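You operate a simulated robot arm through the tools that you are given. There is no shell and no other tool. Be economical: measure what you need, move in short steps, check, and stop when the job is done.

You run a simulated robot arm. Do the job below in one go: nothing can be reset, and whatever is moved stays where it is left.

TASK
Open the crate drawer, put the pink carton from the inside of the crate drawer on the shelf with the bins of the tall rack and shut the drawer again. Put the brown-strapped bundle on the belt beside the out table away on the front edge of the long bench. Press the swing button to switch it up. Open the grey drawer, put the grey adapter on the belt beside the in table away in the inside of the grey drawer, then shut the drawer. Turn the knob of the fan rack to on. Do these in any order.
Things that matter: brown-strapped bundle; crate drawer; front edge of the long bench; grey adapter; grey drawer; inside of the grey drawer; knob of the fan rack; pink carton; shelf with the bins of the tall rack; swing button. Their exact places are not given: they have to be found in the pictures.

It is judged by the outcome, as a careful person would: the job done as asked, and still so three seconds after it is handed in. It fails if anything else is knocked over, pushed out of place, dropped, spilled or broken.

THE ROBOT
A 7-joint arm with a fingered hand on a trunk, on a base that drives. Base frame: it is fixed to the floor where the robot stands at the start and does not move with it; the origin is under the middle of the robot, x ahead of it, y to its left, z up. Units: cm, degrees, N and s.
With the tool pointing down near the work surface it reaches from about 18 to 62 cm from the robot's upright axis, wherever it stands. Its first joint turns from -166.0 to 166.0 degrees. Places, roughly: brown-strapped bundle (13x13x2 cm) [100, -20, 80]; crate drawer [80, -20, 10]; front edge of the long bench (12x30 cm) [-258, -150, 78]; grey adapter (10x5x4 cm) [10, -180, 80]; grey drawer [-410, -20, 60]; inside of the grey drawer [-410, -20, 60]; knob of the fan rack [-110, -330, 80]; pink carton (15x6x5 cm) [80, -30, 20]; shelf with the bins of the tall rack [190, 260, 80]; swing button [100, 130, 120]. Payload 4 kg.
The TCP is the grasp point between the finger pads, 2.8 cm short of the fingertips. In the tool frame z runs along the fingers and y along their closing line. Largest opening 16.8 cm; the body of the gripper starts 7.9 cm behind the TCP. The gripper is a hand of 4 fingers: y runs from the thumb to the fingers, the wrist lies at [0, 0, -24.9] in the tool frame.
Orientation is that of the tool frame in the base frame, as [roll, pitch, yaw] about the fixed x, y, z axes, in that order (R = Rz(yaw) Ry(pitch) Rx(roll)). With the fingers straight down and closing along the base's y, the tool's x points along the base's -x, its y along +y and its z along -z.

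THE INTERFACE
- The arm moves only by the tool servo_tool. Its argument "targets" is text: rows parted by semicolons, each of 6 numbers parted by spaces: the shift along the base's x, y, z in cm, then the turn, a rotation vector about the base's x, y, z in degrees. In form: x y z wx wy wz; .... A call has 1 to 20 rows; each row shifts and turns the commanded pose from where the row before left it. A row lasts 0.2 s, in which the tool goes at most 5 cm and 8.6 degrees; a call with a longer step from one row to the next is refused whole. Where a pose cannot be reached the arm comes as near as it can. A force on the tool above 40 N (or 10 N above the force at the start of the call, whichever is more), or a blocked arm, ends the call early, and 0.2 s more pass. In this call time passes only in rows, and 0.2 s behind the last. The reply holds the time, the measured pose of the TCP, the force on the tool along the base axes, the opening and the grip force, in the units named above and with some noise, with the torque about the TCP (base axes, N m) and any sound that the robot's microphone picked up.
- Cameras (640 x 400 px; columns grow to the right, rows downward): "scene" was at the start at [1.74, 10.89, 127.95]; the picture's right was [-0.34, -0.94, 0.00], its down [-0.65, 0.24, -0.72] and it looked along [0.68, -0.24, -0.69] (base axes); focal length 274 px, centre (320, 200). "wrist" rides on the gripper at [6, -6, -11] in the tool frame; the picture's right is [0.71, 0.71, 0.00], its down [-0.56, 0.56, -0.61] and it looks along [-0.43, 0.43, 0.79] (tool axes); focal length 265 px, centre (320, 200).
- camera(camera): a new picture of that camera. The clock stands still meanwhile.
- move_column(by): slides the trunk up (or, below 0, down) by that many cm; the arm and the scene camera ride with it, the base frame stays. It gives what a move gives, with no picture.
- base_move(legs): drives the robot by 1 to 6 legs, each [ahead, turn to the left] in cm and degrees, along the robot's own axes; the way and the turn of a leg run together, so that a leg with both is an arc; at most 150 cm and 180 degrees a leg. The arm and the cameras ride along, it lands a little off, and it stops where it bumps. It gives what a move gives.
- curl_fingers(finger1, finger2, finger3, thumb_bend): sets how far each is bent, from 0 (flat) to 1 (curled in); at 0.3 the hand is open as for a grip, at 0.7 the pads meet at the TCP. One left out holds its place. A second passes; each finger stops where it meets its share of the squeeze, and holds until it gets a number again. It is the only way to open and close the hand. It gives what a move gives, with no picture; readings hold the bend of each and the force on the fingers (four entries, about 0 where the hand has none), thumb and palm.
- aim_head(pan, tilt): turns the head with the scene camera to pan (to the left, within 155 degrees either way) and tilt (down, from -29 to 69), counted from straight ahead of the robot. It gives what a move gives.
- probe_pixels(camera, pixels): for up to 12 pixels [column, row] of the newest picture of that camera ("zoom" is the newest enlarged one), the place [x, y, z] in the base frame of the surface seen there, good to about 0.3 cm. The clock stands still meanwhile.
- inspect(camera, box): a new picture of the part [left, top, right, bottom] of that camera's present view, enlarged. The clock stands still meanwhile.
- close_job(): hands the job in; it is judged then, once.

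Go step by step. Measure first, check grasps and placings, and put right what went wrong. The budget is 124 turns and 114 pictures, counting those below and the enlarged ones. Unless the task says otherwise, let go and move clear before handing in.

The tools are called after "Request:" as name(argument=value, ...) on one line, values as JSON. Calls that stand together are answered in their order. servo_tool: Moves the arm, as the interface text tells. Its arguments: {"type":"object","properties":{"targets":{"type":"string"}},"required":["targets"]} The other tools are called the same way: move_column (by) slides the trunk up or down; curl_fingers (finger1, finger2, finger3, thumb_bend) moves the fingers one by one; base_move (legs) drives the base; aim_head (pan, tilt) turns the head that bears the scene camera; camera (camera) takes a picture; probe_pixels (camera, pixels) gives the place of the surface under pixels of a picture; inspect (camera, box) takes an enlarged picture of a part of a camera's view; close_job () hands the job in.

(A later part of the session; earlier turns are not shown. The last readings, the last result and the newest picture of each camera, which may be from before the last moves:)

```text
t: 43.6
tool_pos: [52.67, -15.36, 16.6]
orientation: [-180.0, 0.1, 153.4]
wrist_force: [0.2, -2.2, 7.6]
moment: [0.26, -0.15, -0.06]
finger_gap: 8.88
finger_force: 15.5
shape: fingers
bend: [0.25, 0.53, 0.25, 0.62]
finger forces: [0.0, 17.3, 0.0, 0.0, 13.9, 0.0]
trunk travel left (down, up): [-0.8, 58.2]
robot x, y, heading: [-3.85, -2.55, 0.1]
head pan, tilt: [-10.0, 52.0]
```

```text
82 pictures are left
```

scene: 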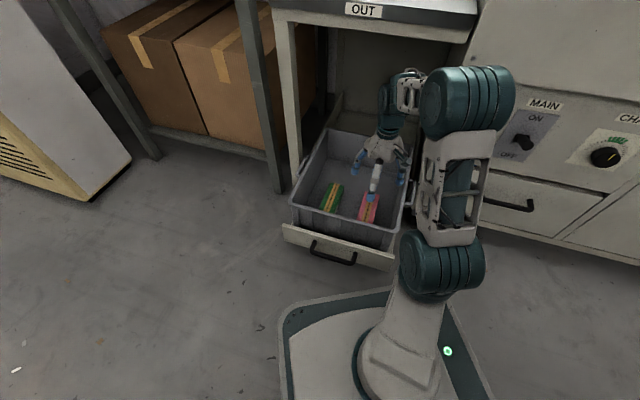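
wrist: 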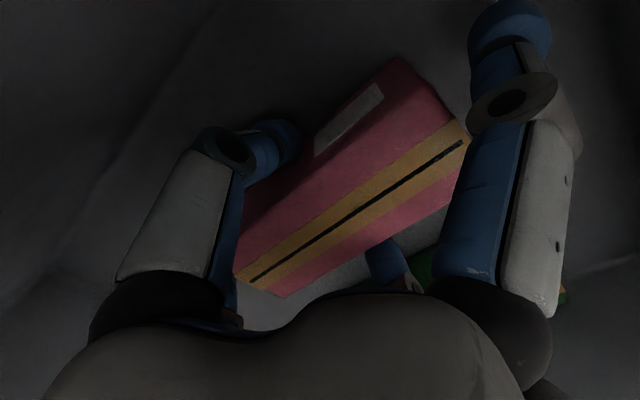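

Thumb and finger2 hold it (15 N). Bring finger1/3 to the ends and lift.

Request:
curl_fingers(finger1=0.45, finger3=0.45)

Request:
servo_tool(targets="0 0 2 0 0 0;0 0 3 0 0 0;0 0 4 0 0 0;0 0 4 0 0 0;0 0 4 0 0 0;0 0 4 0 0 0;-1 1 4 0 0 0;-2 2 4 0 0 0")

Request:
camera(camera="wrist")

```text
t: 44.6
tool_pos: [52.7, -15.23, 16.47]
orientation: [-180.0, -0.1, 153.5]
wrist_force: [0.8, -3.0, 9.7]
moment: [0.3, -0.2, -0.06]
finger_gap: 7.25
finger_force: 29.0
shape: fingers
bend: [0.35, 0.53, 0.34, 0.62]
finger forces: [13.7, 17.1, 13.9, 0.1, 13.6, 0.0]
trunk travel left (down, up): [-0.8, 58.2]
robot x, y, heading: [-4.26, -2.02, 0.2]
head pan, tilt: [-10.0, 52.0]
```

```text
t: 46.4
tool_pos: [49.68, -12.34, 45.57]
orientation: [179.9, -0.1, 153.3]
wrist_force: [0.7, -0.4, -2.7]
moment: [0.01, 0.03, 0.01]
finger_gap: 7.25
finger_force: 25.0
shape: fingers
bend: [0.35, 0.53, 0.34, 0.62]
finger forces: [13.0, 10.5, 13.3, 0.0, 13.0, 0.0]
trunk travel left (down, up): [-0.8, 58.2]
robot x, y, heading: [-3.92, -2.4, 0.2]
head pan, tilt: [-10.0, 52.0]
```

```text
81 pictures are left
```

wrist: 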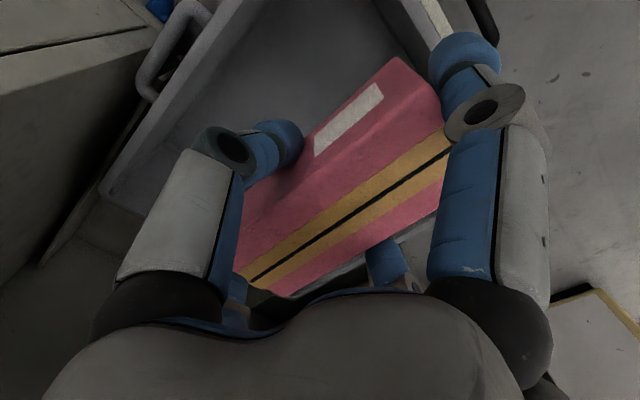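

Carton held. Back off from the table and raise the trunk; then look toward the tall rack.

Request:
servo_tool(targets="-3.5 2 0 0 0 0;-3.5 2 0 0 0 0;-3.5 2 0 0 0 0")

Request:
move_column(by=45)

Request:
aim_head(pan=52, tilt=18)

Request:
camera(camera="scene")

Request:
inspect(camera="scene", box=[160, 40, 320, 240])

```text
t: 47.2
tool_pos: [39.06, -6.41, 45.47]
orientation: [-179.9, 0.0, 153.4]
wrist_force: [0.2, 0.3, -1.6]
moment: [0.0, 0.03, 0.02]
finger_gap: 7.25
finger_force: 24.6
shape: fingers
bend: [0.35, 0.53, 0.34, 0.62]
finger forces: [13.0, 10.5, 13.3, 0.0, 12.8, 0.1]
trunk travel left (down, up): [-0.8, 58.2]
robot x, y, heading: [-3.66, -2.69, 0.3]
head pan, tilt: [-10.0, 52.0]
```

```text
refused: 45 is not a number from -40 to 40
```

```text
t: 48.5
tool_pos: [39.05, -6.34, 45.51]
orientation: [179.9, 0.0, 153.5]
wrist_force: [0.2, -0.1, -2.6]
moment: [0.0, -0.01, 0.0]
finger_gap: 7.24
finger_force: 25.1
shape: fingers
bend: [0.35, 0.53, 0.34, 0.62]
finger forces: [13.0, 10.6, 13.3, 0.1, 12.8, 0.0]
trunk travel left (down, up): [-0.8, 58.2]
robot x, y, heading: [-3.9, -2.45, 0.5]
head pan, tilt: [52.0, 18.0]
```

```text
80 pictures are left
```

scene: 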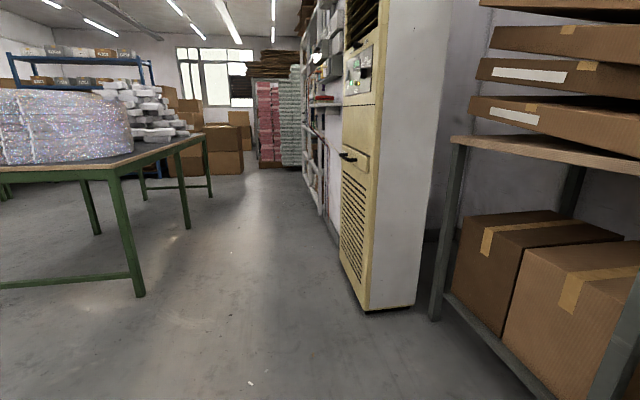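

```text
2.00 times, centred on (240, 140) of scene
```

zoom: 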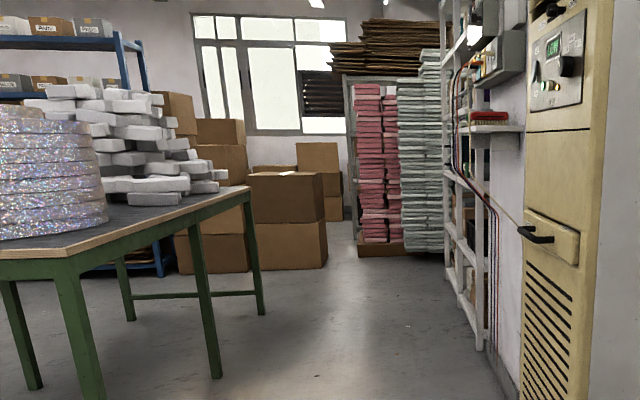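

Request:
probe_pixels(camera="scene", pixels=[[368, 310], [350, 290], [365, 60], [345, 45], [322, 240], [318, 200], [326, 105], [335, 100], [138, 295], [240, 172], [300, 165], [305, 190]])

Request:
move_column(by=40)

Request:
camera(camera="wrist")

```text
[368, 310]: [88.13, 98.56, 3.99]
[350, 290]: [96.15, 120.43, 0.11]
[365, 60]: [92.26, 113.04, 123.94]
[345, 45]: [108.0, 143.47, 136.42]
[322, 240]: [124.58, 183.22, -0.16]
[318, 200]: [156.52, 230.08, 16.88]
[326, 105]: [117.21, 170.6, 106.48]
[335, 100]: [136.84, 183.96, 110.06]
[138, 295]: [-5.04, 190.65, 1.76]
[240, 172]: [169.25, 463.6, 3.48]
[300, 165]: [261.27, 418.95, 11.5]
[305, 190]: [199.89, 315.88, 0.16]
```

```text
t: 52.4
tool_pos: [39.04, -6.31, 85.55]
orientation: [180.0, -0.1, 153.3]
wrist_force: [-0.2, 0.1, -2.5]
moment: [0.0, -0.01, -0.01]
finger_gap: 7.25
finger_force: 24.7
shape: fingers
bend: [0.35, 0.53, 0.34, 0.62]
finger forces: [13.0, 10.6, 13.3, 0.0, 12.8, 0.1]
trunk travel left (down, up): [-40.8, 18.2]
robot x, y, heading: [-3.82, -2.45, 0.2]
head pan, tilt: [52.0, 18.0]
```

```text
78 pictures are left
```

wrist: 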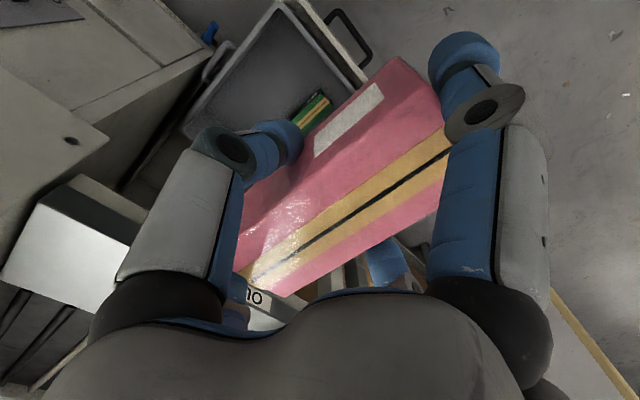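

Cabinet front plane is at n≈27 and the rack face at n≈28, further along. Turn left and drive along the aisle.

Request:
base_move(legs=[[0, 66], [150, 0], [110, 0]])

Request:
aim_head(pan=-50, tilt=25)

Request:
camera(camera="scene")

```text
t: 68.0
tool_pos: [123.28, 274.0, 85.44]
orientation: [180.0, 0.0, -141.2]
wrist_force: [-0.2, -0.6, -2.0]
moment: [-0.03, -0.01, -0.02]
finger_gap: 7.21
finger_force: 24.7
shape: fingers
bend: [0.35, 0.53, 0.34, 0.62]
finger forces: [12.3, 10.4, 13.1, 0.1, 12.7, 0.1]
trunk travel left (down, up): [-40.8, 18.2]
robot x, y, heading: [101.63, 236.6, 65.3]
head pan, tilt: [52.0, 18.0]
```

```text
t: 69.8
tool_pos: [123.29, 273.96, 85.54]
orientation: [180.0, -0.1, -141.2]
wrist_force: [0.2, -0.3, -1.7]
moment: [-0.04, -0.06, 0.02]
finger_gap: 7.22
finger_force: 24.0
shape: fingers
bend: [0.35, 0.53, 0.34, 0.62]
finger forces: [12.4, 10.5, 13.0, 0.0, 12.7, 0.0]
trunk travel left (down, up): [-40.8, 18.2]
robot x, y, heading: [101.66, 236.28, 65.5]
head pan, tilt: [-50.0, 25.0]
```

```text
77 pictures are left
```

scene: 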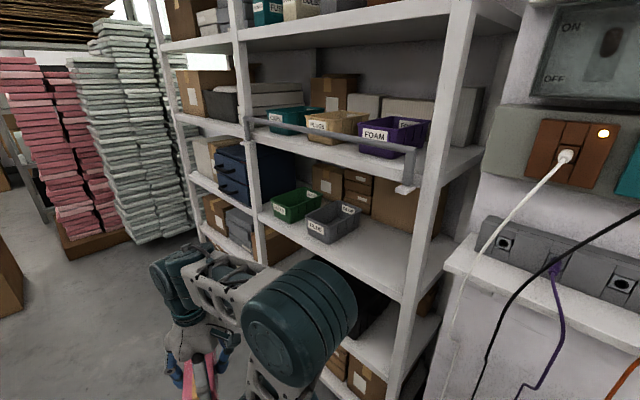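

Shelves with bins: one with green/grey bins (row ~225), one with FOAM/GLUES bins behind a rail. Probe heights.

Request:
probe_pixels(camera="scene", pixels=[[380, 255], [330, 240], [420, 262], [280, 225], [350, 200], [380, 165], [297, 205], [333, 225], [400, 290], [262, 215], [385, 225], [360, 172]])

Request:
inspect(camera="scene", box=[230, 140, 450, 310])

```text
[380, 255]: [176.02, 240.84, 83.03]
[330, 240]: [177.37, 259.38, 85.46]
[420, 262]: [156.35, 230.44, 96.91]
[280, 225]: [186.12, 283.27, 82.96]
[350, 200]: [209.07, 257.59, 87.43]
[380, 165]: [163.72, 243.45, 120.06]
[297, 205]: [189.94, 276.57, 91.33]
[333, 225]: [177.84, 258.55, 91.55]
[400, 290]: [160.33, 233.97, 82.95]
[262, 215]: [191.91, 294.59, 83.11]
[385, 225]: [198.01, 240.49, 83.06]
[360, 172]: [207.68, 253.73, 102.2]
```

```text
2.35 times, centred on (340, 225) of scene
```

zoom: 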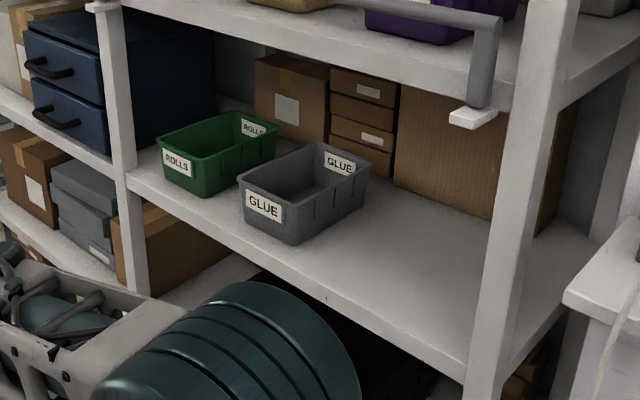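

The green/grey-bin shelf is at z=83 (matches ~80). Measure the free gap right of the GLUE bin and the upper shelf's clearance.

Request:
probe_pixels(camera="zoom", pixels=[[300, 238], [365, 185], [245, 222], [480, 375], [470, 330], [500, 200], [520, 120], [480, 95], [470, 122], [400, 85], [330, 48], [560, 235]])

```text
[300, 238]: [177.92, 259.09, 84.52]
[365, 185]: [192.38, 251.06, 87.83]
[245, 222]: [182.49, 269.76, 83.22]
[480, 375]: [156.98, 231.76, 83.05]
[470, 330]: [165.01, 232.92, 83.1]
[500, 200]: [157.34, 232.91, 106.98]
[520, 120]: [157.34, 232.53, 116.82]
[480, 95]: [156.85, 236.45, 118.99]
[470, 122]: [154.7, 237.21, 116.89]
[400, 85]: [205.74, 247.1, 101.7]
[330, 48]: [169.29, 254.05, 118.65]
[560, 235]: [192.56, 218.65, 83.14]
```

Free gap: u 281–312 behind front edge n≈30; target carton centre ≈ (172.5,243.8), on z=83. Drive forward to stand opposite.

Request:
base_move(legs=[[38, -8]])

```text
t: 72.2
tool_pos: [146.65, 304.79, 85.48]
orientation: [179.9, 0.0, -149.1]
wrist_force: [-0.6, 0.7, -1.8]
moment: [0.01, -0.02, -0.02]
finger_gap: 7.24
finger_force: 24.5
shape: fingers
bend: [0.35, 0.53, 0.34, 0.62]
finger forces: [12.3, 10.4, 13.0, 0.1, 12.6, 0.0]
trunk travel left (down, up): [-40.8, 18.2]
robot x, y, heading: [120.42, 270.32, 57.6]
head pan, tilt: [-50.0, 25.0]
```

Swing the arm round toward the rack, turning the tool so the carton's long axis lies along the shelf.

Request:
servo_tool(targets="1.93 -2.72 0.64 0 0 -8.3;1.93 -2.72 0.64 0 0 -8.3;1.93 -2.72 0.64 0 0 -8.3;1.93 -2.72 0.64 0 0 -8.3;1.93 -2.72 0.64 0 0 -8.3;1.93 -2.72 0.64 0 0 -8.3;0.37 -3.18 0.64 0 0 -8.3;0.37 -3.18 0.64 0 0 -8.3;0.37 -3.18 0.64 0 0 -8.3;0.37 -3.18 0.64 0 0 -8.3;0.37 -3.18 0.64 0 0 -8.3;0.37 -3.18 0.64 0 0 -8.3;-0.92 -2.68 0.64 0 0 -8.3;-0.92 -2.68 0.64 0 0 -8.3;-0.92 -2.68 0.64 0 0 -8.3;-0.92 -2.68 0.64 0 0 -8.3;-0.92 -2.68 0.64 0 0 -8.3;-0.92 -2.68 0.64 0 0 -8.3")

Request:
aim_head(pan=-85, tilt=28)

Request:
camera(camera="scene")

```text
t: 76.0
tool_pos: [155.05, 253.24, 96.95]
orientation: [180.0, 0.0, 61.3]
wrist_force: [0.5, -0.6, -1.4]
moment: [0.02, 0.07, 0.0]
finger_gap: 7.17
finger_force: 23.7
shape: fingers
bend: [0.35, 0.53, 0.34, 0.62]
finger forces: [11.8, 10.3, 13.0, 0.0, 12.5, 0.1]
trunk travel left (down, up): [-40.8, 18.2]
robot x, y, heading: [120.2, 270.81, 57.8]
head pan, tilt: [-50.0, 25.0]
```

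```text
t: 77.0
tool_pos: [155.01, 253.29, 96.84]
orientation: [-180.0, 0.1, 61.5]
wrist_force: [-0.5, 0.6, -2.6]
moment: [0.03, 0.02, 0.05]
finger_gap: 7.19
finger_force: 24.1
shape: fingers
bend: [0.35, 0.53, 0.34, 0.62]
finger forces: [11.9, 10.4, 12.8, 0.0, 12.4, 0.1]
trunk travel left (down, up): [-40.8, 18.2]
robot x, y, heading: [120.19, 270.56, 57.8]
head pan, tilt: [-85.0, 28.0]
```

```text
75 pictures are left
```

scene: 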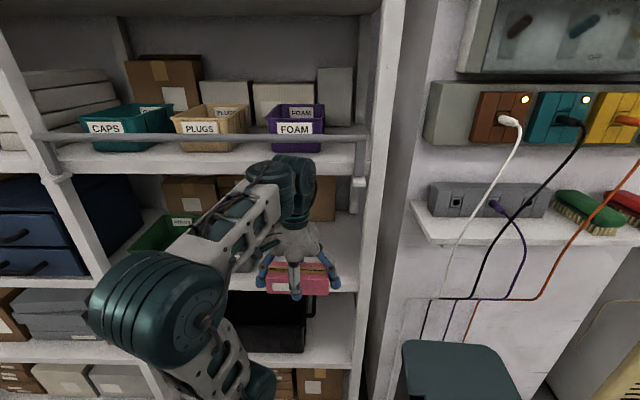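

The carton hangs in front of the green/grey-bin shelf. Tilt the tool 40° so the wrist stays below and outside the upper shelf's rail.

Request:
servo_tool(targets="0 0 -1 -3.17 -5.87 0;0 0 -1 -3.17 -5.87 0;0 0 -1 -3.17 -5.87 0;0 0 -1.5 -3.17 -5.87 0;0 0 -1.5 -3.17 -5.87 0;0 0 -1.5 -3.17 -5.87 0")

Request:
camera(camera="scene")

Request:
camera(camera="wrist")

```text
t: 78.4
tool_pos: [155.79, 253.2, 90.36]
orientation: [142.6, -0.5, 62.2]
wrist_force: [0.5, -0.6, -1.8]
moment: [0.03, 0.01, 0.03]
finger_gap: 7.18
finger_force: 23.4
shape: fingers
bend: [0.35, 0.53, 0.34, 0.62]
finger forces: [11.5, 10.2, 12.7, 0.0, 12.5, 0.0]
out of reach, approached as far as the arm can: row 5, 6
trunk travel left (down, up): [-40.8, 18.2]
robot x, y, heading: [120.2, 270.63, 57.7]
head pan, tilt: [-85.0, 28.0]
```

```text
74 pictures are left
```

scene: 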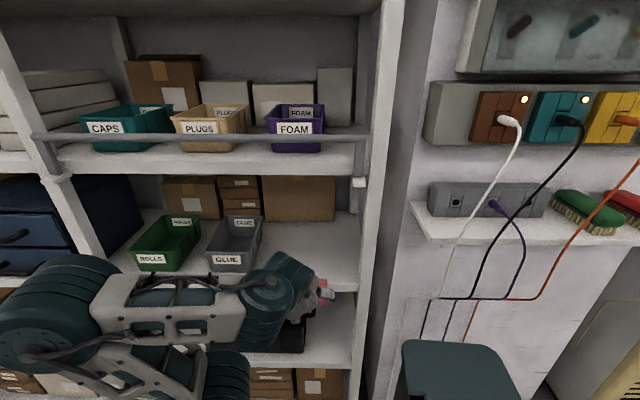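

```text
73 pictures are left
```

wrist: 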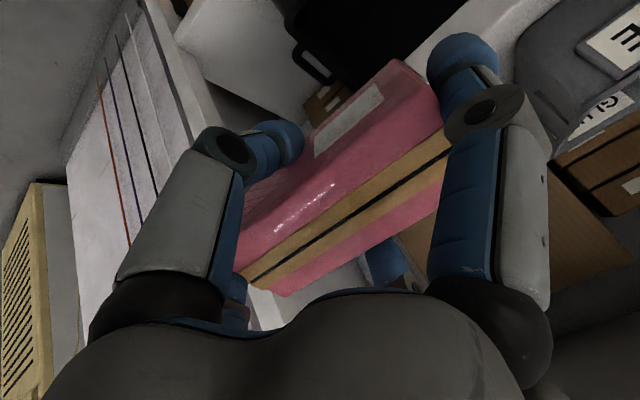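

Tilt is ~37°. Now move in over the shelf, z kept ~2 cm above.

Request:
servo_tool(targets="3.3 -1.78 0 0 0 0;3.3 -1.78 0 0 0 0;3.3 -1.78 0 0 0 0;3.3 -1.78 0 0 0 0;3.3 -1.78 0 0 0 0")

Request:
camera(camera="scene")

Request:
camera(camera="wrist")

```text
t: 79.6
tool_pos: [172.35, 244.31, 90.41]
orientation: [140.0, -0.2, 61.4]
wrist_force: [-0.7, 0.9, -2.6]
moment: [0.02, -0.03, -0.04]
finger_gap: 7.18
finger_force: 23.4
shape: fingers
bend: [0.35, 0.53, 0.34, 0.62]
finger forces: [11.3, 10.3, 12.5, 0.1, 12.7, 0.1]
trunk travel left (down, up): [-40.8, 18.2]
robot x, y, heading: [120.31, 270.39, 57.7]
head pan, tilt: [-85.0, 28.0]
```

```text
72 pictures are left
```

scene: 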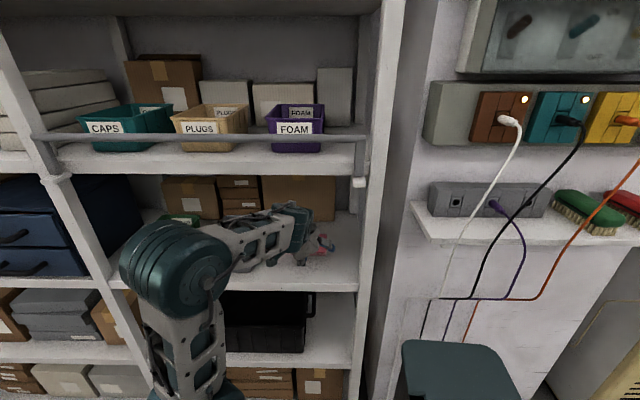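

```text
71 pictures are left
```

wrist: 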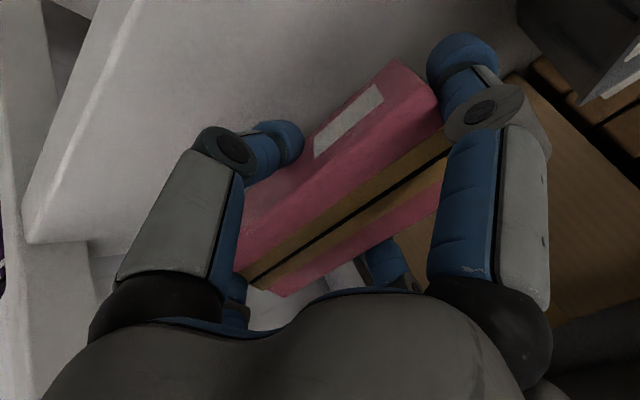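

Over the shelf. Reduce tilt a little and lower gently to contact.

Request:
servo_tool(targets="0 0 -0.8 1.9 3.5 0;0 0 -0.8 1.9 3.5 0;0 0 -0.5 0 0 0;0 0 -0.3 0 0 0")

```text
t: 80.6
tool_pos: [172.22, 244.4, 87.97]
orientation: [148.0, -0.1, 61.5]
wrist_force: [-0.9, -0.1, -2.3]
moment: [-0.03, 0.02, 0.01]
finger_gap: 7.16
finger_force: 23.3
shape: fingers
bend: [0.35, 0.53, 0.34, 0.62]
finger forces: [11.3, 10.2, 12.4, 0.0, 12.7, 0.0]
trunk travel left (down, up): [-40.8, 18.2]
robot x, y, heading: [120.16, 270.55, 57.6]
head pan, tilt: [-85.0, 28.0]
```

Request:
servo_tool(targets="0 0 -0.3 0 0 0;0 0 -0.3 0 0 0")

Request:
inspect(camera="scene", box=[220, 180, 380, 300])

```text
t: 81.2
tool_pos: [172.26, 244.32, 87.39]
orientation: [147.8, -0.1, 61.5]
wrist_force: [-2.9, 1.4, 6.8]
moment: [0.08, 0.15, -0.01]
finger_gap: 7.12
finger_force: 29.4
shape: fingers
bend: [0.35, 0.53, 0.34, 0.62]
finger forces: [11.4, 11.1, 12.5, 0.1, 24.9, 0.0]
trunk travel left (down, up): [-40.8, 18.2]
robot x, y, heading: [120.55, 270.75, 57.7]
head pan, tilt: [-85.0, 28.0]
```

```text
3.33 times, centred on (300, 240) of scene
```

zoom: 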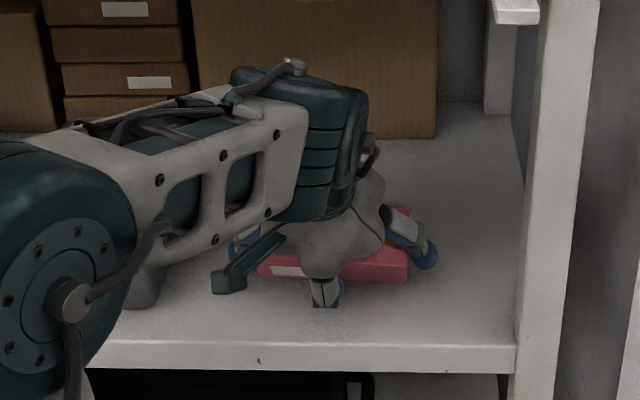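

Thumb has touched down (force rise). Release the end fingers, then the grip.

Request:
curl_fingers(finger1=0.25, finger3=0.25)

Request:
curl_fingers(finger2=0.35, thumb_bend=0.5)

Request:
camera(camera="wrist")

```text
t: 82.2
tool_pos: [172.24, 244.37, 87.33]
orientation: [148.1, -0.1, 61.5]
wrist_force: [-0.9, 0.0, 0.0]
moment: [0.02, 0.1, -0.03]
finger_gap: 8.8
finger_force: 14.1
shape: fingers
bend: [0.25, 0.52, 0.25, 0.63]
finger forces: [0.0, 12.1, 0.0, 0.1, 15.7, 0.0]
trunk travel left (down, up): [-40.8, 18.2]
robot x, y, heading: [120.23, 270.64, 57.5]
head pan, tilt: [-85.0, 28.0]
```

```text
t: 83.2
tool_pos: [172.29, 244.42, 87.53]
orientation: [147.7, -0.1, 61.5]
wrist_force: [3.2, -3.5, 23.0]
moment: [-0.04, -0.03, -0.03]
finger_gap: 8.9
finger_force: 11.4
shape: fingers
bend: [0.25, 0.35, 0.25, 0.59]
finger forces: [0.1, 0.0, 0.1, 0.1, 22.3, 0.0]
trunk travel left (down, up): [-40.8, 18.2]
robot x, y, heading: [120.28, 270.2, 57.8]
head pan, tilt: [-85.0, 28.0]
```

```text
69 pictures are left
```

wrist: 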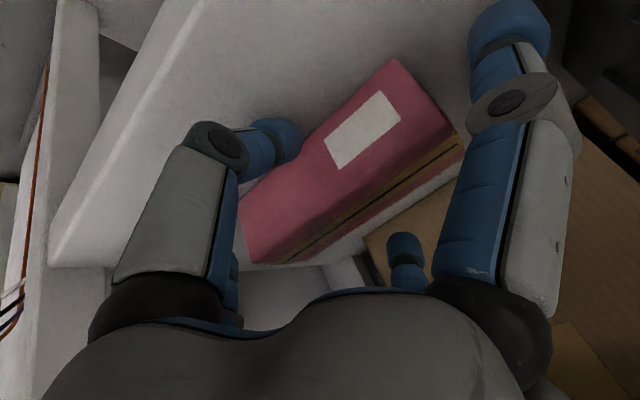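

The carton settled flat (its side faces me now). Retreat along the tool axis.

Request:
servo_tool(targets="-0.47 0.25 0.85 0 0 0;-0.9 0.5 1.7 0 0 0;-0.9 0.5 1.7 0 0 0;-1.8 1 1 0 0 0;-3.3 1.8 0 0 0 0;-3.3 1.8 0 0 0 0;-3.3 1.8 0 0 0 0;-3.3 1.8 0 0 0 0")

Request:
camera(camera="scene")

Request:
camera(camera="wrist")

```text
t: 85.0
tool_pos: [154.69, 253.88, 92.63]
orientation: [148.0, -0.1, 61.7]
wrist_force: [0.1, -0.1, -0.7]
moment: [0.04, -0.03, 0.01]
finger_gap: 9.79
finger_force: 0.0
shape: fingers
bend: [0.25, 0.35, 0.25, 0.5]
finger forces: [0.0, 0.0, 0.1, 0.0, 0.0, 0.0]
trunk travel left (down, up): [-40.8, 18.2]
robot x, y, heading: [120.1, 270.67, 57.4]
head pan, tilt: [-85.0, 28.0]
```

```text
68 pictures are left
```

scene: 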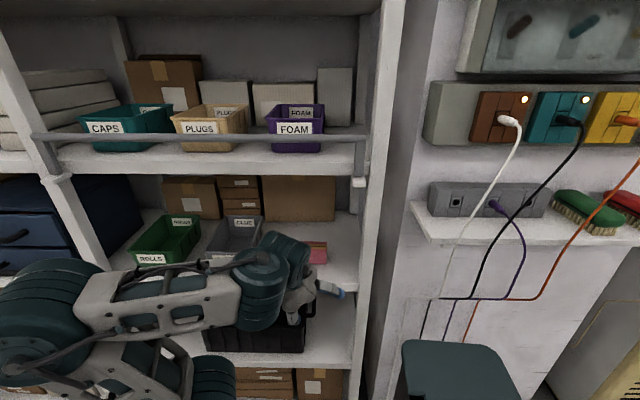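

```text
67 pictures are left
```

wrist: 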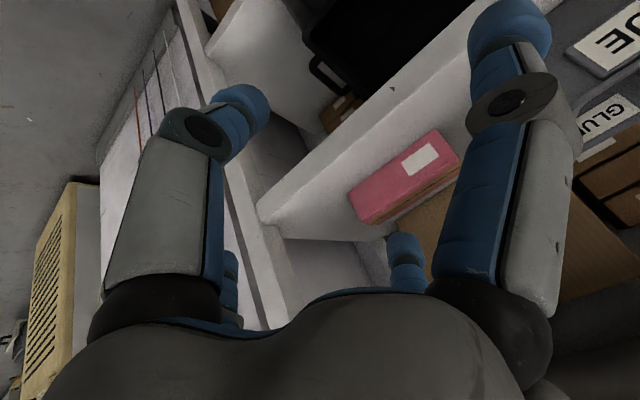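

Carton lies flat on the shelf. Retract and drive back to the cabinet with the panel.

Request:
servo_tool(targets="-3.5 1.9 0 0 0 0;-3.5 1.9 0 0 0 0")

Request:
base_move(legs=[[-126, 2]])

Request:
aim_head(pan=-80, tilt=15)

Request:
camera(camera="scene")

```text
t: 85.6
tool_pos: [149.1, 256.78, 92.75]
orientation: [148.0, -0.1, 61.7]
wrist_force: [-0.2, 0.3, -0.3]
moment: [0.0, 0.02, 0.0]
finger_gap: 9.78
finger_force: 0.0
shape: fingers
bend: [0.25, 0.35, 0.25, 0.5]
finger forces: [0.1, 0.1, 0.1, 0.0, 0.1, 0.0]
out of reach, approached as far as the arm can: row 2
trunk travel left (down, up): [-40.8, 18.2]
robot x, y, heading: [120.42, 270.96, 57.6]
head pan, tilt: [-85.0, 28.0]
```

```text
t: 91.9
tool_pos: [85.97, 152.47, 92.62]
orientation: [148.1, -0.1, 64.0]
wrist_force: [0.3, -0.9, -0.8]
moment: [0.02, 0.0, 0.02]
finger_gap: 9.78
finger_force: 0.1
shape: fingers
bend: [0.25, 0.35, 0.25, 0.5]
finger forces: [0.0, 0.1, 0.1, 0.1, 0.0, 0.1]
trunk travel left (down, up): [-40.8, 18.2]
robot x, y, heading: [56.68, 165.39, 60.0]
head pan, tilt: [-85.0, 28.0]
```

```text
t: 92.6
tool_pos: [85.95, 152.42, 92.77]
orientation: [147.9, 0.0, 64.0]
wrist_force: [1.0, -0.4, 0.2]
moment: [0.01, -0.01, 0.01]
finger_gap: 9.8
finger_force: 0.1
shape: fingers
bend: [0.25, 0.35, 0.25, 0.5]
finger forces: [0.0, 0.0, 0.0, 0.0, 0.0, 0.1]
trunk travel left (down, up): [-40.8, 18.2]
robot x, y, heading: [56.82, 164.88, 59.9]
head pan, tilt: [-80.0, 15.0]
```

```text
66 pictures are left
```

scene: 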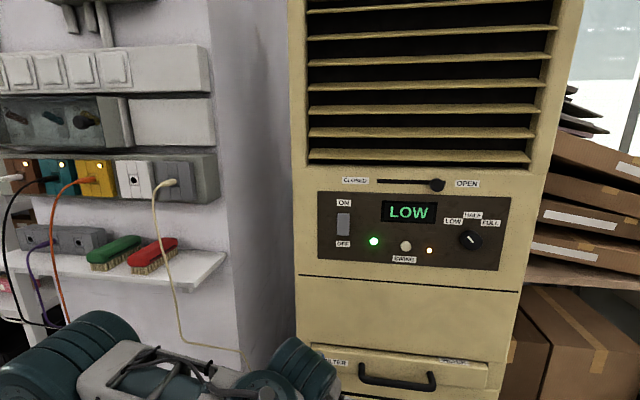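

The panel shows a SWING button at (405,246). Zoom and measure.

Request:
inspect(camera="scene", box=[310, 180, 520, 280])

Request:
probe_pixels(camera="scene", pixels=[[405, 246], [395, 246], [420, 236], [374, 241], [430, 250], [469, 240], [343, 225], [405, 235], [320, 260], [505, 265]])

```text
3.05 times, centred on (415, 230) of scene
```

zoom: 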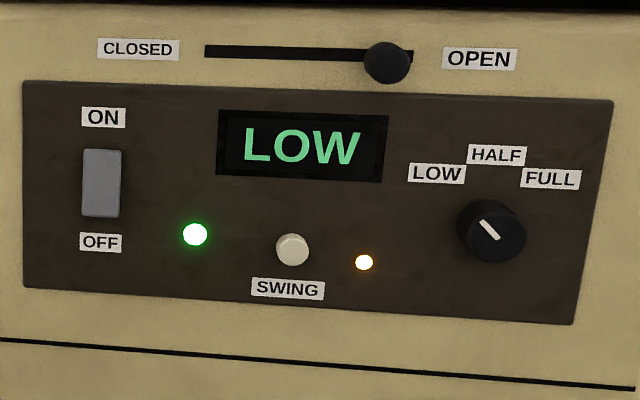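

```text
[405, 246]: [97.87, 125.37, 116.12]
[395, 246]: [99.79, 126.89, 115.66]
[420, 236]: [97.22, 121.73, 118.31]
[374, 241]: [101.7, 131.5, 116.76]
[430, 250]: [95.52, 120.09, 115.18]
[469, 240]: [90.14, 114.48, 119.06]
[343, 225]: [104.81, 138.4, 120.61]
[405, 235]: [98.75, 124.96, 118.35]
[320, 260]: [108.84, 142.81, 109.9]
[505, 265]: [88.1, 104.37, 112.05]
```

Button at (97.9,125.4,116.1). Make a pointing finger: curl finger1, finger3 and thumb fully, finger2 slightly bent.

Request:
curl_fingers(finger1=1.0, finger2=0.4, finger3=1.0, thumb_bend=1.0)

Request:
camera(camera="wrist")

```text
t: 93.6
tool_pos: [86.1, 152.29, 92.73]
orientation: [148.0, -0.1, 64.0]
wrist_force: [-0.1, 0.4, -0.3]
moment: [-0.04, 0.0, -0.03]
finger_gap: 2.95
finger_force: 0.0
shape: fingers
bend: [0.74, 0.4, 0.74, 1.0]
finger forces: [0.0, 0.0, 0.0, 0.1, 0.0, 0.1]
trunk travel left (down, up): [-40.8, 18.2]
robot x, y, heading: [56.8, 164.87, 59.9]
head pan, tilt: [-80.0, 15.0]
```

```text
64 pictures are left
```

wrist: 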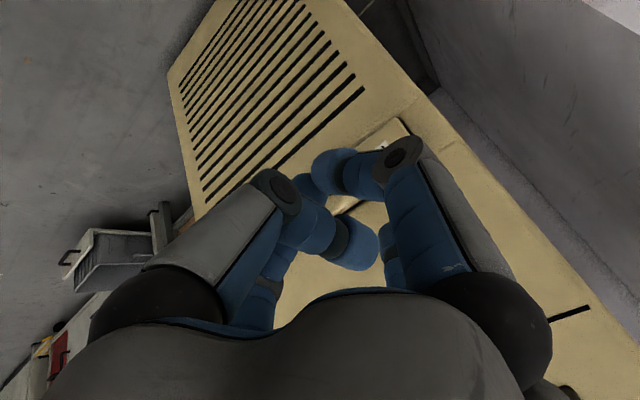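

Curl finger2 in too so the joined tips act as one poker; raise the trunk and rotate the tool horizontal toward the panel.

Request:
curl_fingers(finger2=0.75)

Request:
move_column(by=16)

Request:
servo_tool(targets="0.1 -2.6 0.9 -3.44 -6.38 0;0.1 -2.6 0.9 -3.44 -6.38 0;0.1 -2.6 0.9 -3.44 -6.38 0;0.1 -2.6 0.9 -3.44 -6.38 0;0.1 -2.6 0.9 -3.44 -6.38 0;0.1 -2.6 0.9 -3.44 -6.38 0;0.1 -2.6 0.9 -3.44 -6.38 0;0.1 -2.6 0.9 -3.44 -6.38 0")

Request:
camera(camera="scene")

Request:
camera(camera="wrist")

```text
t: 94.6
tool_pos: [85.96, 152.44, 92.65]
orientation: [148.1, -0.2, 64.0]
wrist_force: [-0.1, 0.3, -0.2]
moment: [-0.02, 0.0, 0.01]
finger_gap: 2.89
finger_force: 0.0
shape: fingers
bend: [0.74, 0.6, 0.74, 1.0]
finger forces: [0.0, 0.0, 0.0, 0.0, 0.0, 0.0]
trunk travel left (down, up): [-40.8, 18.2]
robot x, y, heading: [56.65, 164.97, 60.2]
head pan, tilt: [-80.0, 15.0]
```

```text
t: 96.5
tool_pos: [85.98, 152.4, 108.7]
orientation: [148.0, -0.1, 64.0]
wrist_force: [-0.3, -0.6, -0.1]
moment: [-0.02, 0.01, 0.01]
finger_gap: 2.93
finger_force: 0.1
shape: fingers
bend: [0.74, 0.6, 0.74, 1.0]
finger forces: [0.0, 0.0, 0.0, 0.0, 0.0, 0.0]
trunk travel left (down, up): [-56.8, 2.2]
robot x, y, heading: [56.48, 165.16, 59.9]
head pan, tilt: [-80.0, 15.0]
```

```text
t: 98.0
tool_pos: [89.14, 137.11, 116.66]
orientation: [102.9, 5.9, 60.0]
wrist_force: [0.7, 0.7, -0.7]
moment: [0.05, -0.03, 0.02]
finger_gap: 2.88
finger_force: 0.0
shape: fingers
bend: [0.74, 0.59, 0.74, 1.0]
finger forces: [0.1, 0.0, 0.0, 0.0, 0.0, 0.0]
out of reach, approached as far as the arm can: row 1, 5, 6, 7
trunk travel left (down, up): [-56.8, 2.2]
robot x, y, heading: [56.64, 165.02, 60.2]
head pan, tilt: [-80.0, 15.0]
stopped in row 7: the arm was blocked; the commanded pose is now the measured one
```

```text
63 pictures are left
```

scene: 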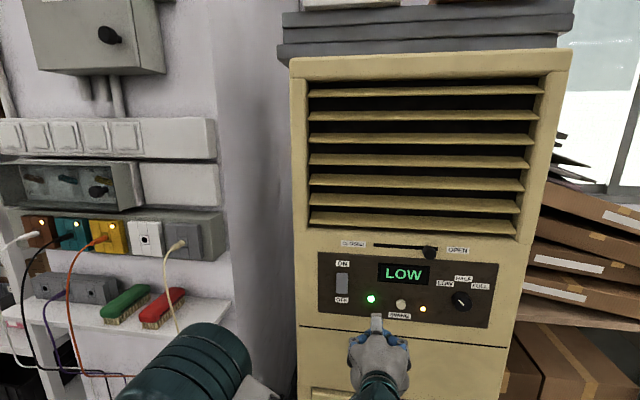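

```text
62 pictures are left
```

wrist: 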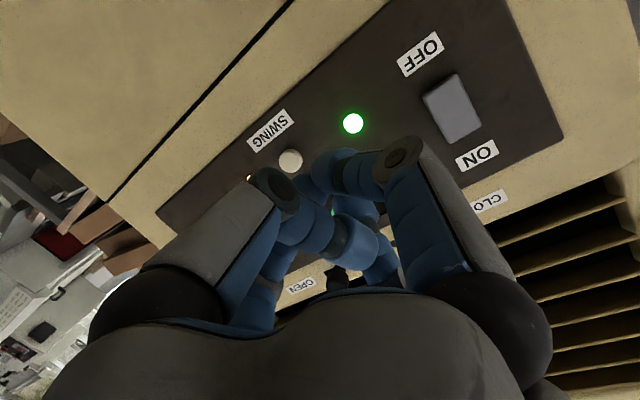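

The tips are ~11 cm short of the panel and ~6 cm left of the button. Shift right and closer, then check.

Request:
servo_tool(targets="-0.9 -1.7 0 0 0 0;-0.9 -1.8 0 0 0 0;-1 -1.8 0 0 0 0;2.2 -1.2 0 0 0 0;2.2 -1.2 0 0 0 0;1.8 -1 0 0 0 0")

Request:
camera(camera="wrist")

Request:
inspect(camera="scene", box=[310, 240, 510, 370])

```text
t: 98.7
tool_pos: [89.28, 136.96, 116.68]
orientation: [102.9, 3.0, 59.3]
wrist_force: [0.7, 0.6, -0.5]
moment: [0.0, 0.03, -0.02]
finger_gap: 2.9
finger_force: 0.0
shape: fingers
bend: [0.74, 0.59, 0.74, 1.0]
finger forces: [0.0, 0.0, 0.0, 0.1, 0.0, 0.0]
trunk travel left (down, up): [-56.8, 2.2]
robot x, y, heading: [56.81, 164.97, 60.2]
head pan, tilt: [-80.0, 15.0]
stopped in row 3: the arm was blocked; the commanded pose is now the measured one
```

```text
61 pictures are left
```

wrist: 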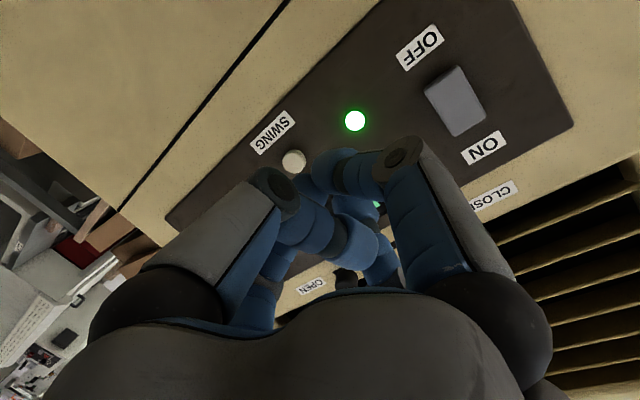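

```text
3.08 times, centred on (410, 305) of scene
```

zoom: 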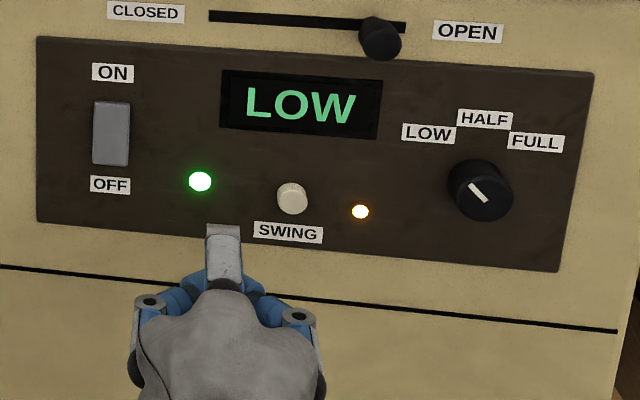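

The arm is blocked moving sideways, so I'll shift the base back ~6 cm instead, then reach forward.

Request:
base_move(legs=[[-6, 0]])

Request:
servo_tool(targets="1.8 -1 0 0 0 0;1.8 -1 0 0 0 0;1.8 -1 0 0 0 0")

Request:
camera(camera="wrist")

Request:
inspect(camera="scene", box=[310, 230, 510, 360])

```text
t: 99.7
tool_pos: [86.03, 131.57, 116.75]
orientation: [103.0, 2.9, 59.2]
wrist_force: [0.1, 0.5, 0.3]
moment: [-0.02, 0.02, 0.01]
finger_gap: 2.88
finger_force: 0.1
shape: fingers
bend: [0.74, 0.59, 0.74, 1.0]
finger forces: [0.0, 0.1, 0.1, 0.0, 0.0, 0.0]
trunk travel left (down, up): [-56.8, 2.2]
robot x, y, heading: [53.73, 159.95, 60.2]
head pan, tilt: [-80.0, 15.0]
```

```text
t: 100.5
tool_pos: [91.63, 128.76, 116.65]
orientation: [102.9, 2.9, 59.3]
wrist_force: [-0.1, 0.1, 0.2]
moment: [0.01, 0.02, 0.0]
finger_gap: 2.91
finger_force: 0.1
shape: fingers
bend: [0.74, 0.59, 0.74, 1.0]
finger forces: [0.0, 0.0, 0.1, 0.0, 0.1, 0.1]
trunk travel left (down, up): [-56.8, 2.2]
robot x, y, heading: [53.46, 159.3, 60.3]
head pan, tilt: [-80.0, 15.0]
```

```text
59 pictures are left
```

wrist: 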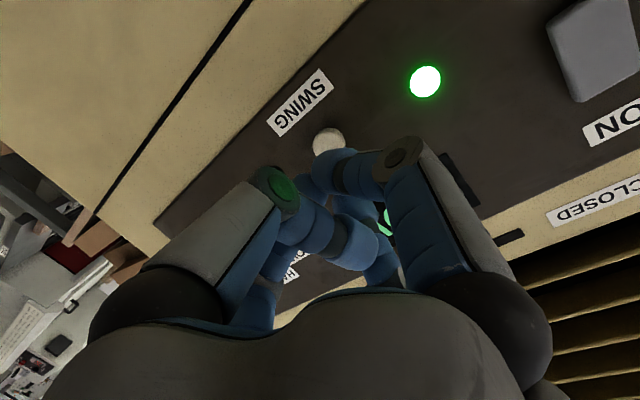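

```text
3.08 times, centred on (410, 295) of scene
```

zoom: 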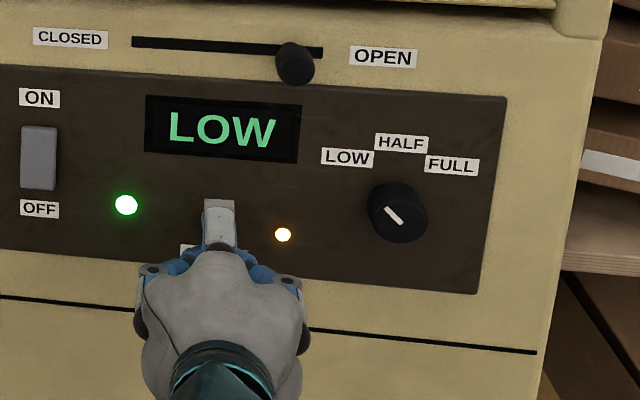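

Request:
probe_pixels(camera="wrist", pixels=[[328, 138], [318, 175], [345, 160], [305, 205], [355, 245], [375, 260], [320, 225], [290, 250]])

Request:
probe_pixels(camera="zoom", pixels=[[220, 205], [220, 230], [180, 268], [262, 272], [283, 235], [126, 205]])

```text
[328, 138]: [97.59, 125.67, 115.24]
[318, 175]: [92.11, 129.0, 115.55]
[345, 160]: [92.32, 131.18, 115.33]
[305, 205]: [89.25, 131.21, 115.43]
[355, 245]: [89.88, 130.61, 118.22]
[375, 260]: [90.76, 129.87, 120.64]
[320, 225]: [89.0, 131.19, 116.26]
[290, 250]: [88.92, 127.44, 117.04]
```

```text
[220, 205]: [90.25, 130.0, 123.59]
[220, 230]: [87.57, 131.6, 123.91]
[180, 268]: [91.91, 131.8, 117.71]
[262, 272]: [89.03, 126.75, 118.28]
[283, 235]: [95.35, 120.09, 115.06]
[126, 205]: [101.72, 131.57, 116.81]
```

The tips are aligned with the button (u≈157, z≈116), ~6 cm short. Advance along n slowly.

Request:
servo_tool(targets="1.32 -0.71 0 0 0 0;1.32 -0.71 0 0 0 0;1.32 -0.71 0 0 0 0;0.7 -0.38 0 0 0 0;0.44 -0.24 0 0 0 0;0.44 -0.24 0 0 0 0")

Request:
camera(camera="wrist")

```text
t: 101.7
tool_pos: [96.05, 126.33, 117.07]
orientation: [102.6, 3.0, 59.1]
wrist_force: [-26.7, 23.3, 5.5]
moment: [-0.33, -0.51, 0.37]
finger_gap: 2.86
finger_force: 15.4
shape: fingers
bend: [0.79, 0.77, 0.78, 1.0]
finger forces: [0.0, 30.8, 0.0, 0.0, 0.0, 0.1]
trunk travel left (down, up): [-56.8, 2.2]
robot x, y, heading: [53.63, 160.1, 60.0]
head pan, tilt: [-80.0, 15.0]
heard: click
stopped in row 6: the force on the tool passed its limit at 42 N (the readings are from after the stop); the commanded pose is now the measured one
```

```text
57 pictures are left
```

wrist: 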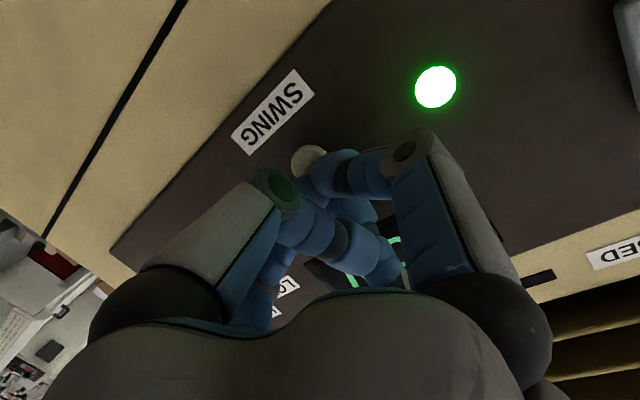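

Heard a click, force peaked — pressed once. Back off and verify the panel.

Request:
servo_tool(targets="-1.8 1 0 0 0 0;-2.6 1.4 0 0 0 0;-2.6 1.4 0 0 0 0")

Request:
inspect(camera="scene", box=[260, 200, 520, 340])

```text
t: 102.5
tool_pos: [89.55, 129.86, 116.74]
orientation: [102.8, 2.9, 59.0]
wrist_force: [-0.1, -0.4, 0.2]
moment: [-0.02, 0.01, -0.02]
finger_gap: 2.69
finger_force: 0.0
shape: fingers
bend: [0.79, 0.58, 0.78, 1.0]
finger forces: [0.0, 0.0, 0.0, 0.0, 0.0, 0.0]
trunk travel left (down, up): [-56.8, 2.2]
robot x, y, heading: [53.72, 159.95, 59.9]
head pan, tilt: [-80.0, 15.0]
```

```text
2.46 times, centred on (390, 270) of scene
```

zoom: 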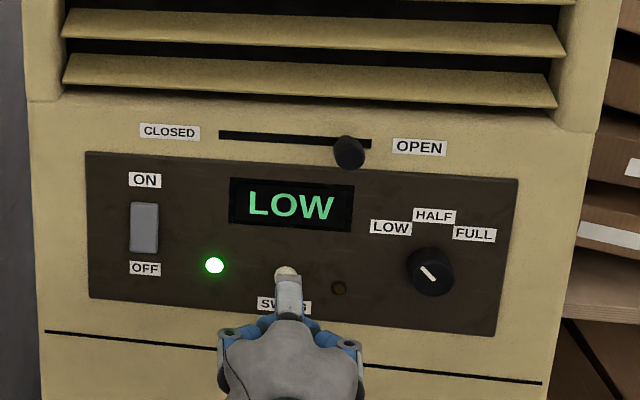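

The amber lamp near SWING went dark after the press. Look again (it may blink) with the louvres in view.

Request:
servo_tool(targets="-2.6 1.4 0 0 0 0;-1 0.5 0 0 0 0;0 0 0 0 0 0")

Request:
camera(camera="scene")

Request:
inspect(camera="scene", box=[280, 40, 520, 320])

```text
t: 103.3
tool_pos: [86.23, 131.7, 116.75]
orientation: [102.9, 2.9, 59.2]
wrist_force: [0.8, -0.3, 0.5]
moment: [-0.03, 0.01, -0.02]
finger_gap: 2.65
finger_force: 0.1
shape: fingers
bend: [0.79, 0.58, 0.78, 1.0]
finger forces: [0.1, 0.0, 0.1, 0.0, 0.1, 0.0]
trunk travel left (down, up): [-56.8, 2.2]
robot x, y, heading: [53.35, 159.61, 60.1]
head pan, tilt: [-80.0, 15.0]
```

```text
55 pictures are left
```

scene: 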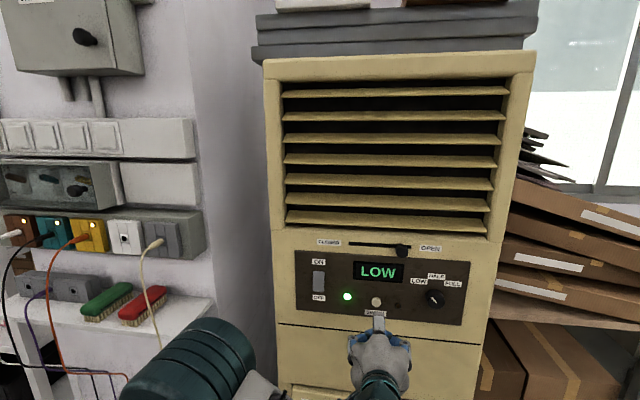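

```text
1.43 times, centred on (400, 180) of scene
```

zoom: 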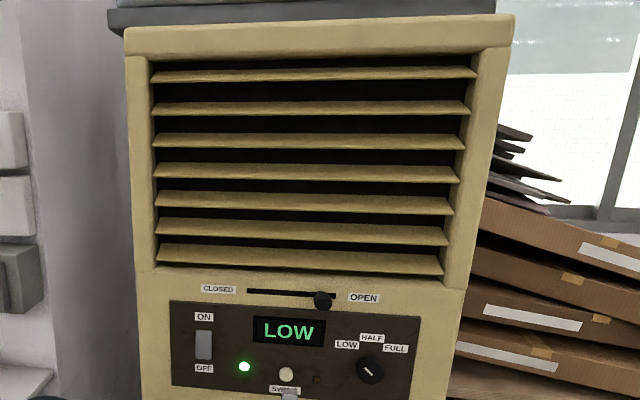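

The button press toggled the lamp (one click), so that's done. Next: swing the arm to the robot's front, tool following, before driving back to the drawer.

Request:
servo_tool(targets="1.83 3.78 0 0 0 4.9;1.83 3.78 0 0 0 4.9;1.83 3.78 0 0 0 4.9;1.83 3.78 0 0 0 4.9;1.83 3.78 0 0 0 4.9;1.83 3.78 0 0 0 4.9;-0.7 4.12 0 0 0 4.9;-0.7 4.12 0 0 0 4.9;-0.7 4.12 0 0 0 4.9;-0.7 4.12 0 0 0 4.9;-0.7 4.12 0 0 0 4.9;-0.7 4.12 0 0 0 4.9;-2.92 3.13 0 0 0 4.9;-2.92 3.13 0 0 0 4.9;-2.92 3.13 0 0 0 4.9;-2.92 3.13 0 0 0 4.9;-2.92 3.13 0 0 0 4.9;-2.92 3.13 0 0 0 4.9")

Request:
base_move(legs=[[0, 7], [-148, 0], [0, -95.5]])

Request:
aim_head(pan=-5, tilt=48)

Request:
camera(camera="scene")

```text
t: 107.1
tool_pos: [84.32, 198.8, 115.88]
orientation: [102.8, 2.9, 147.5]
wrist_force: [-0.1, -0.3, 0.3]
moment: [0.01, 0.01, 0.02]
finger_gap: 2.67
finger_force: 0.1
shape: fingers
bend: [0.79, 0.58, 0.78, 1.0]
finger forces: [0.0, 0.0, 0.1, 0.0, 0.0, 0.0]
out of reach, approached as far as the arm can: row 1, 2, 3, 7, 8, 9, 10, 13, 14, 15, 16
trunk travel left (down, up): [-56.8, 2.2]
robot x, y, heading: [53.42, 159.86, 60.4]
head pan, tilt: [-80.0, 15.0]
```

```text
t: 119.0
tool_pos: [35.43, -4.43, 115.97]
orientation: [103.0, 2.9, 59.6]
wrist_force: [-0.6, -0.7, -0.1]
moment: [0.0, 0.0, -0.01]
finger_gap: 2.66
finger_force: 0.0
shape: fingers
bend: [0.79, 0.58, 0.78, 1.0]
finger forces: [0.1, 0.0, 0.0, 0.1, 0.1, 0.0]
trunk travel left (down, up): [-56.8, 2.2]
robot x, y, heading: [-4.52, 24.84, -27.4]
head pan, tilt: [-80.0, 15.0]
```

```text
t: 120.4
tool_pos: [35.45, -4.36, 115.93]
orientation: [102.9, 2.9, 59.7]
wrist_force: [0.4, 0.0, -0.1]
moment: [0.02, -0.01, -0.02]
finger_gap: 2.66
finger_force: 0.1
shape: fingers
bend: [0.79, 0.58, 0.78, 1.0]
finger forces: [0.1, 0.0, 0.0, 0.1, 0.0, 0.1]
trunk travel left (down, up): [-56.8, 2.2]
robot x, y, heading: [-4.83, 24.41, -27.5]
head pan, tilt: [-5.0, 48.0]
```

```text
53 pictures are left
```

scene: 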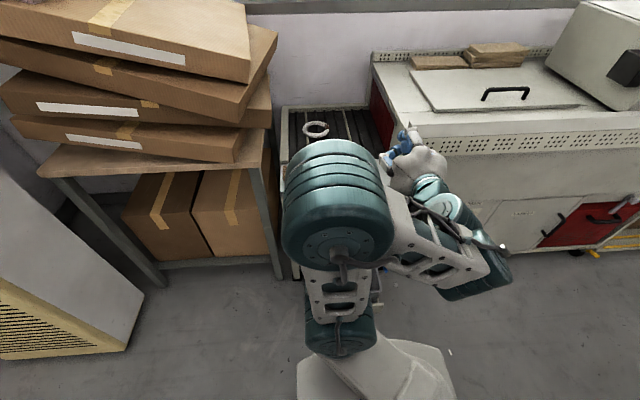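

The robot stands in front of the drawer. Zoom on the coil at (315,130) and measure it now.

Request:
inspect(camera="scene", box=[270, 90, 390, 165])

Request:
probe_pixels(camera="zoom", pixels=[[185, 205], [300, 205], [240, 172], [240, 248], [215, 180], [270, 240], [200, 235], [287, 180], [240, 210], [100, 220], [480, 230], [330, 130]])

```text
5.33 times, centred on (330, 128) of scene
```

zoom: 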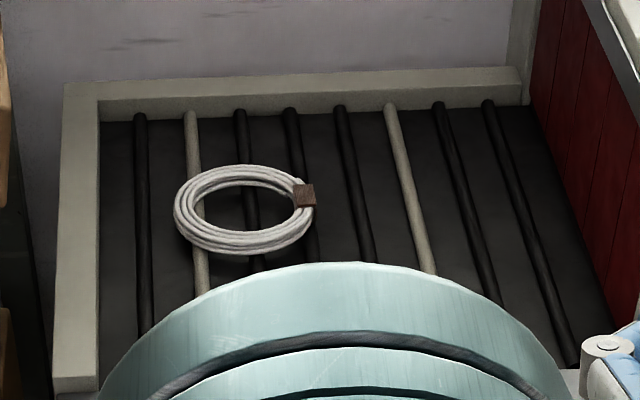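

```text
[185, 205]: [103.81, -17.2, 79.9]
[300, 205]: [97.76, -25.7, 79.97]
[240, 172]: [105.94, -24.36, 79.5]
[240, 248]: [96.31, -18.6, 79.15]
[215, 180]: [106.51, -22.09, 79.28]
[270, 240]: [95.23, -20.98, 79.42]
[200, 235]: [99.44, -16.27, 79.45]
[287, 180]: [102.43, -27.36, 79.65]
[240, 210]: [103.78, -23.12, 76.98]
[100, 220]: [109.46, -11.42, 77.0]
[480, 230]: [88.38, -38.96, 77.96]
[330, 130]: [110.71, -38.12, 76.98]
```

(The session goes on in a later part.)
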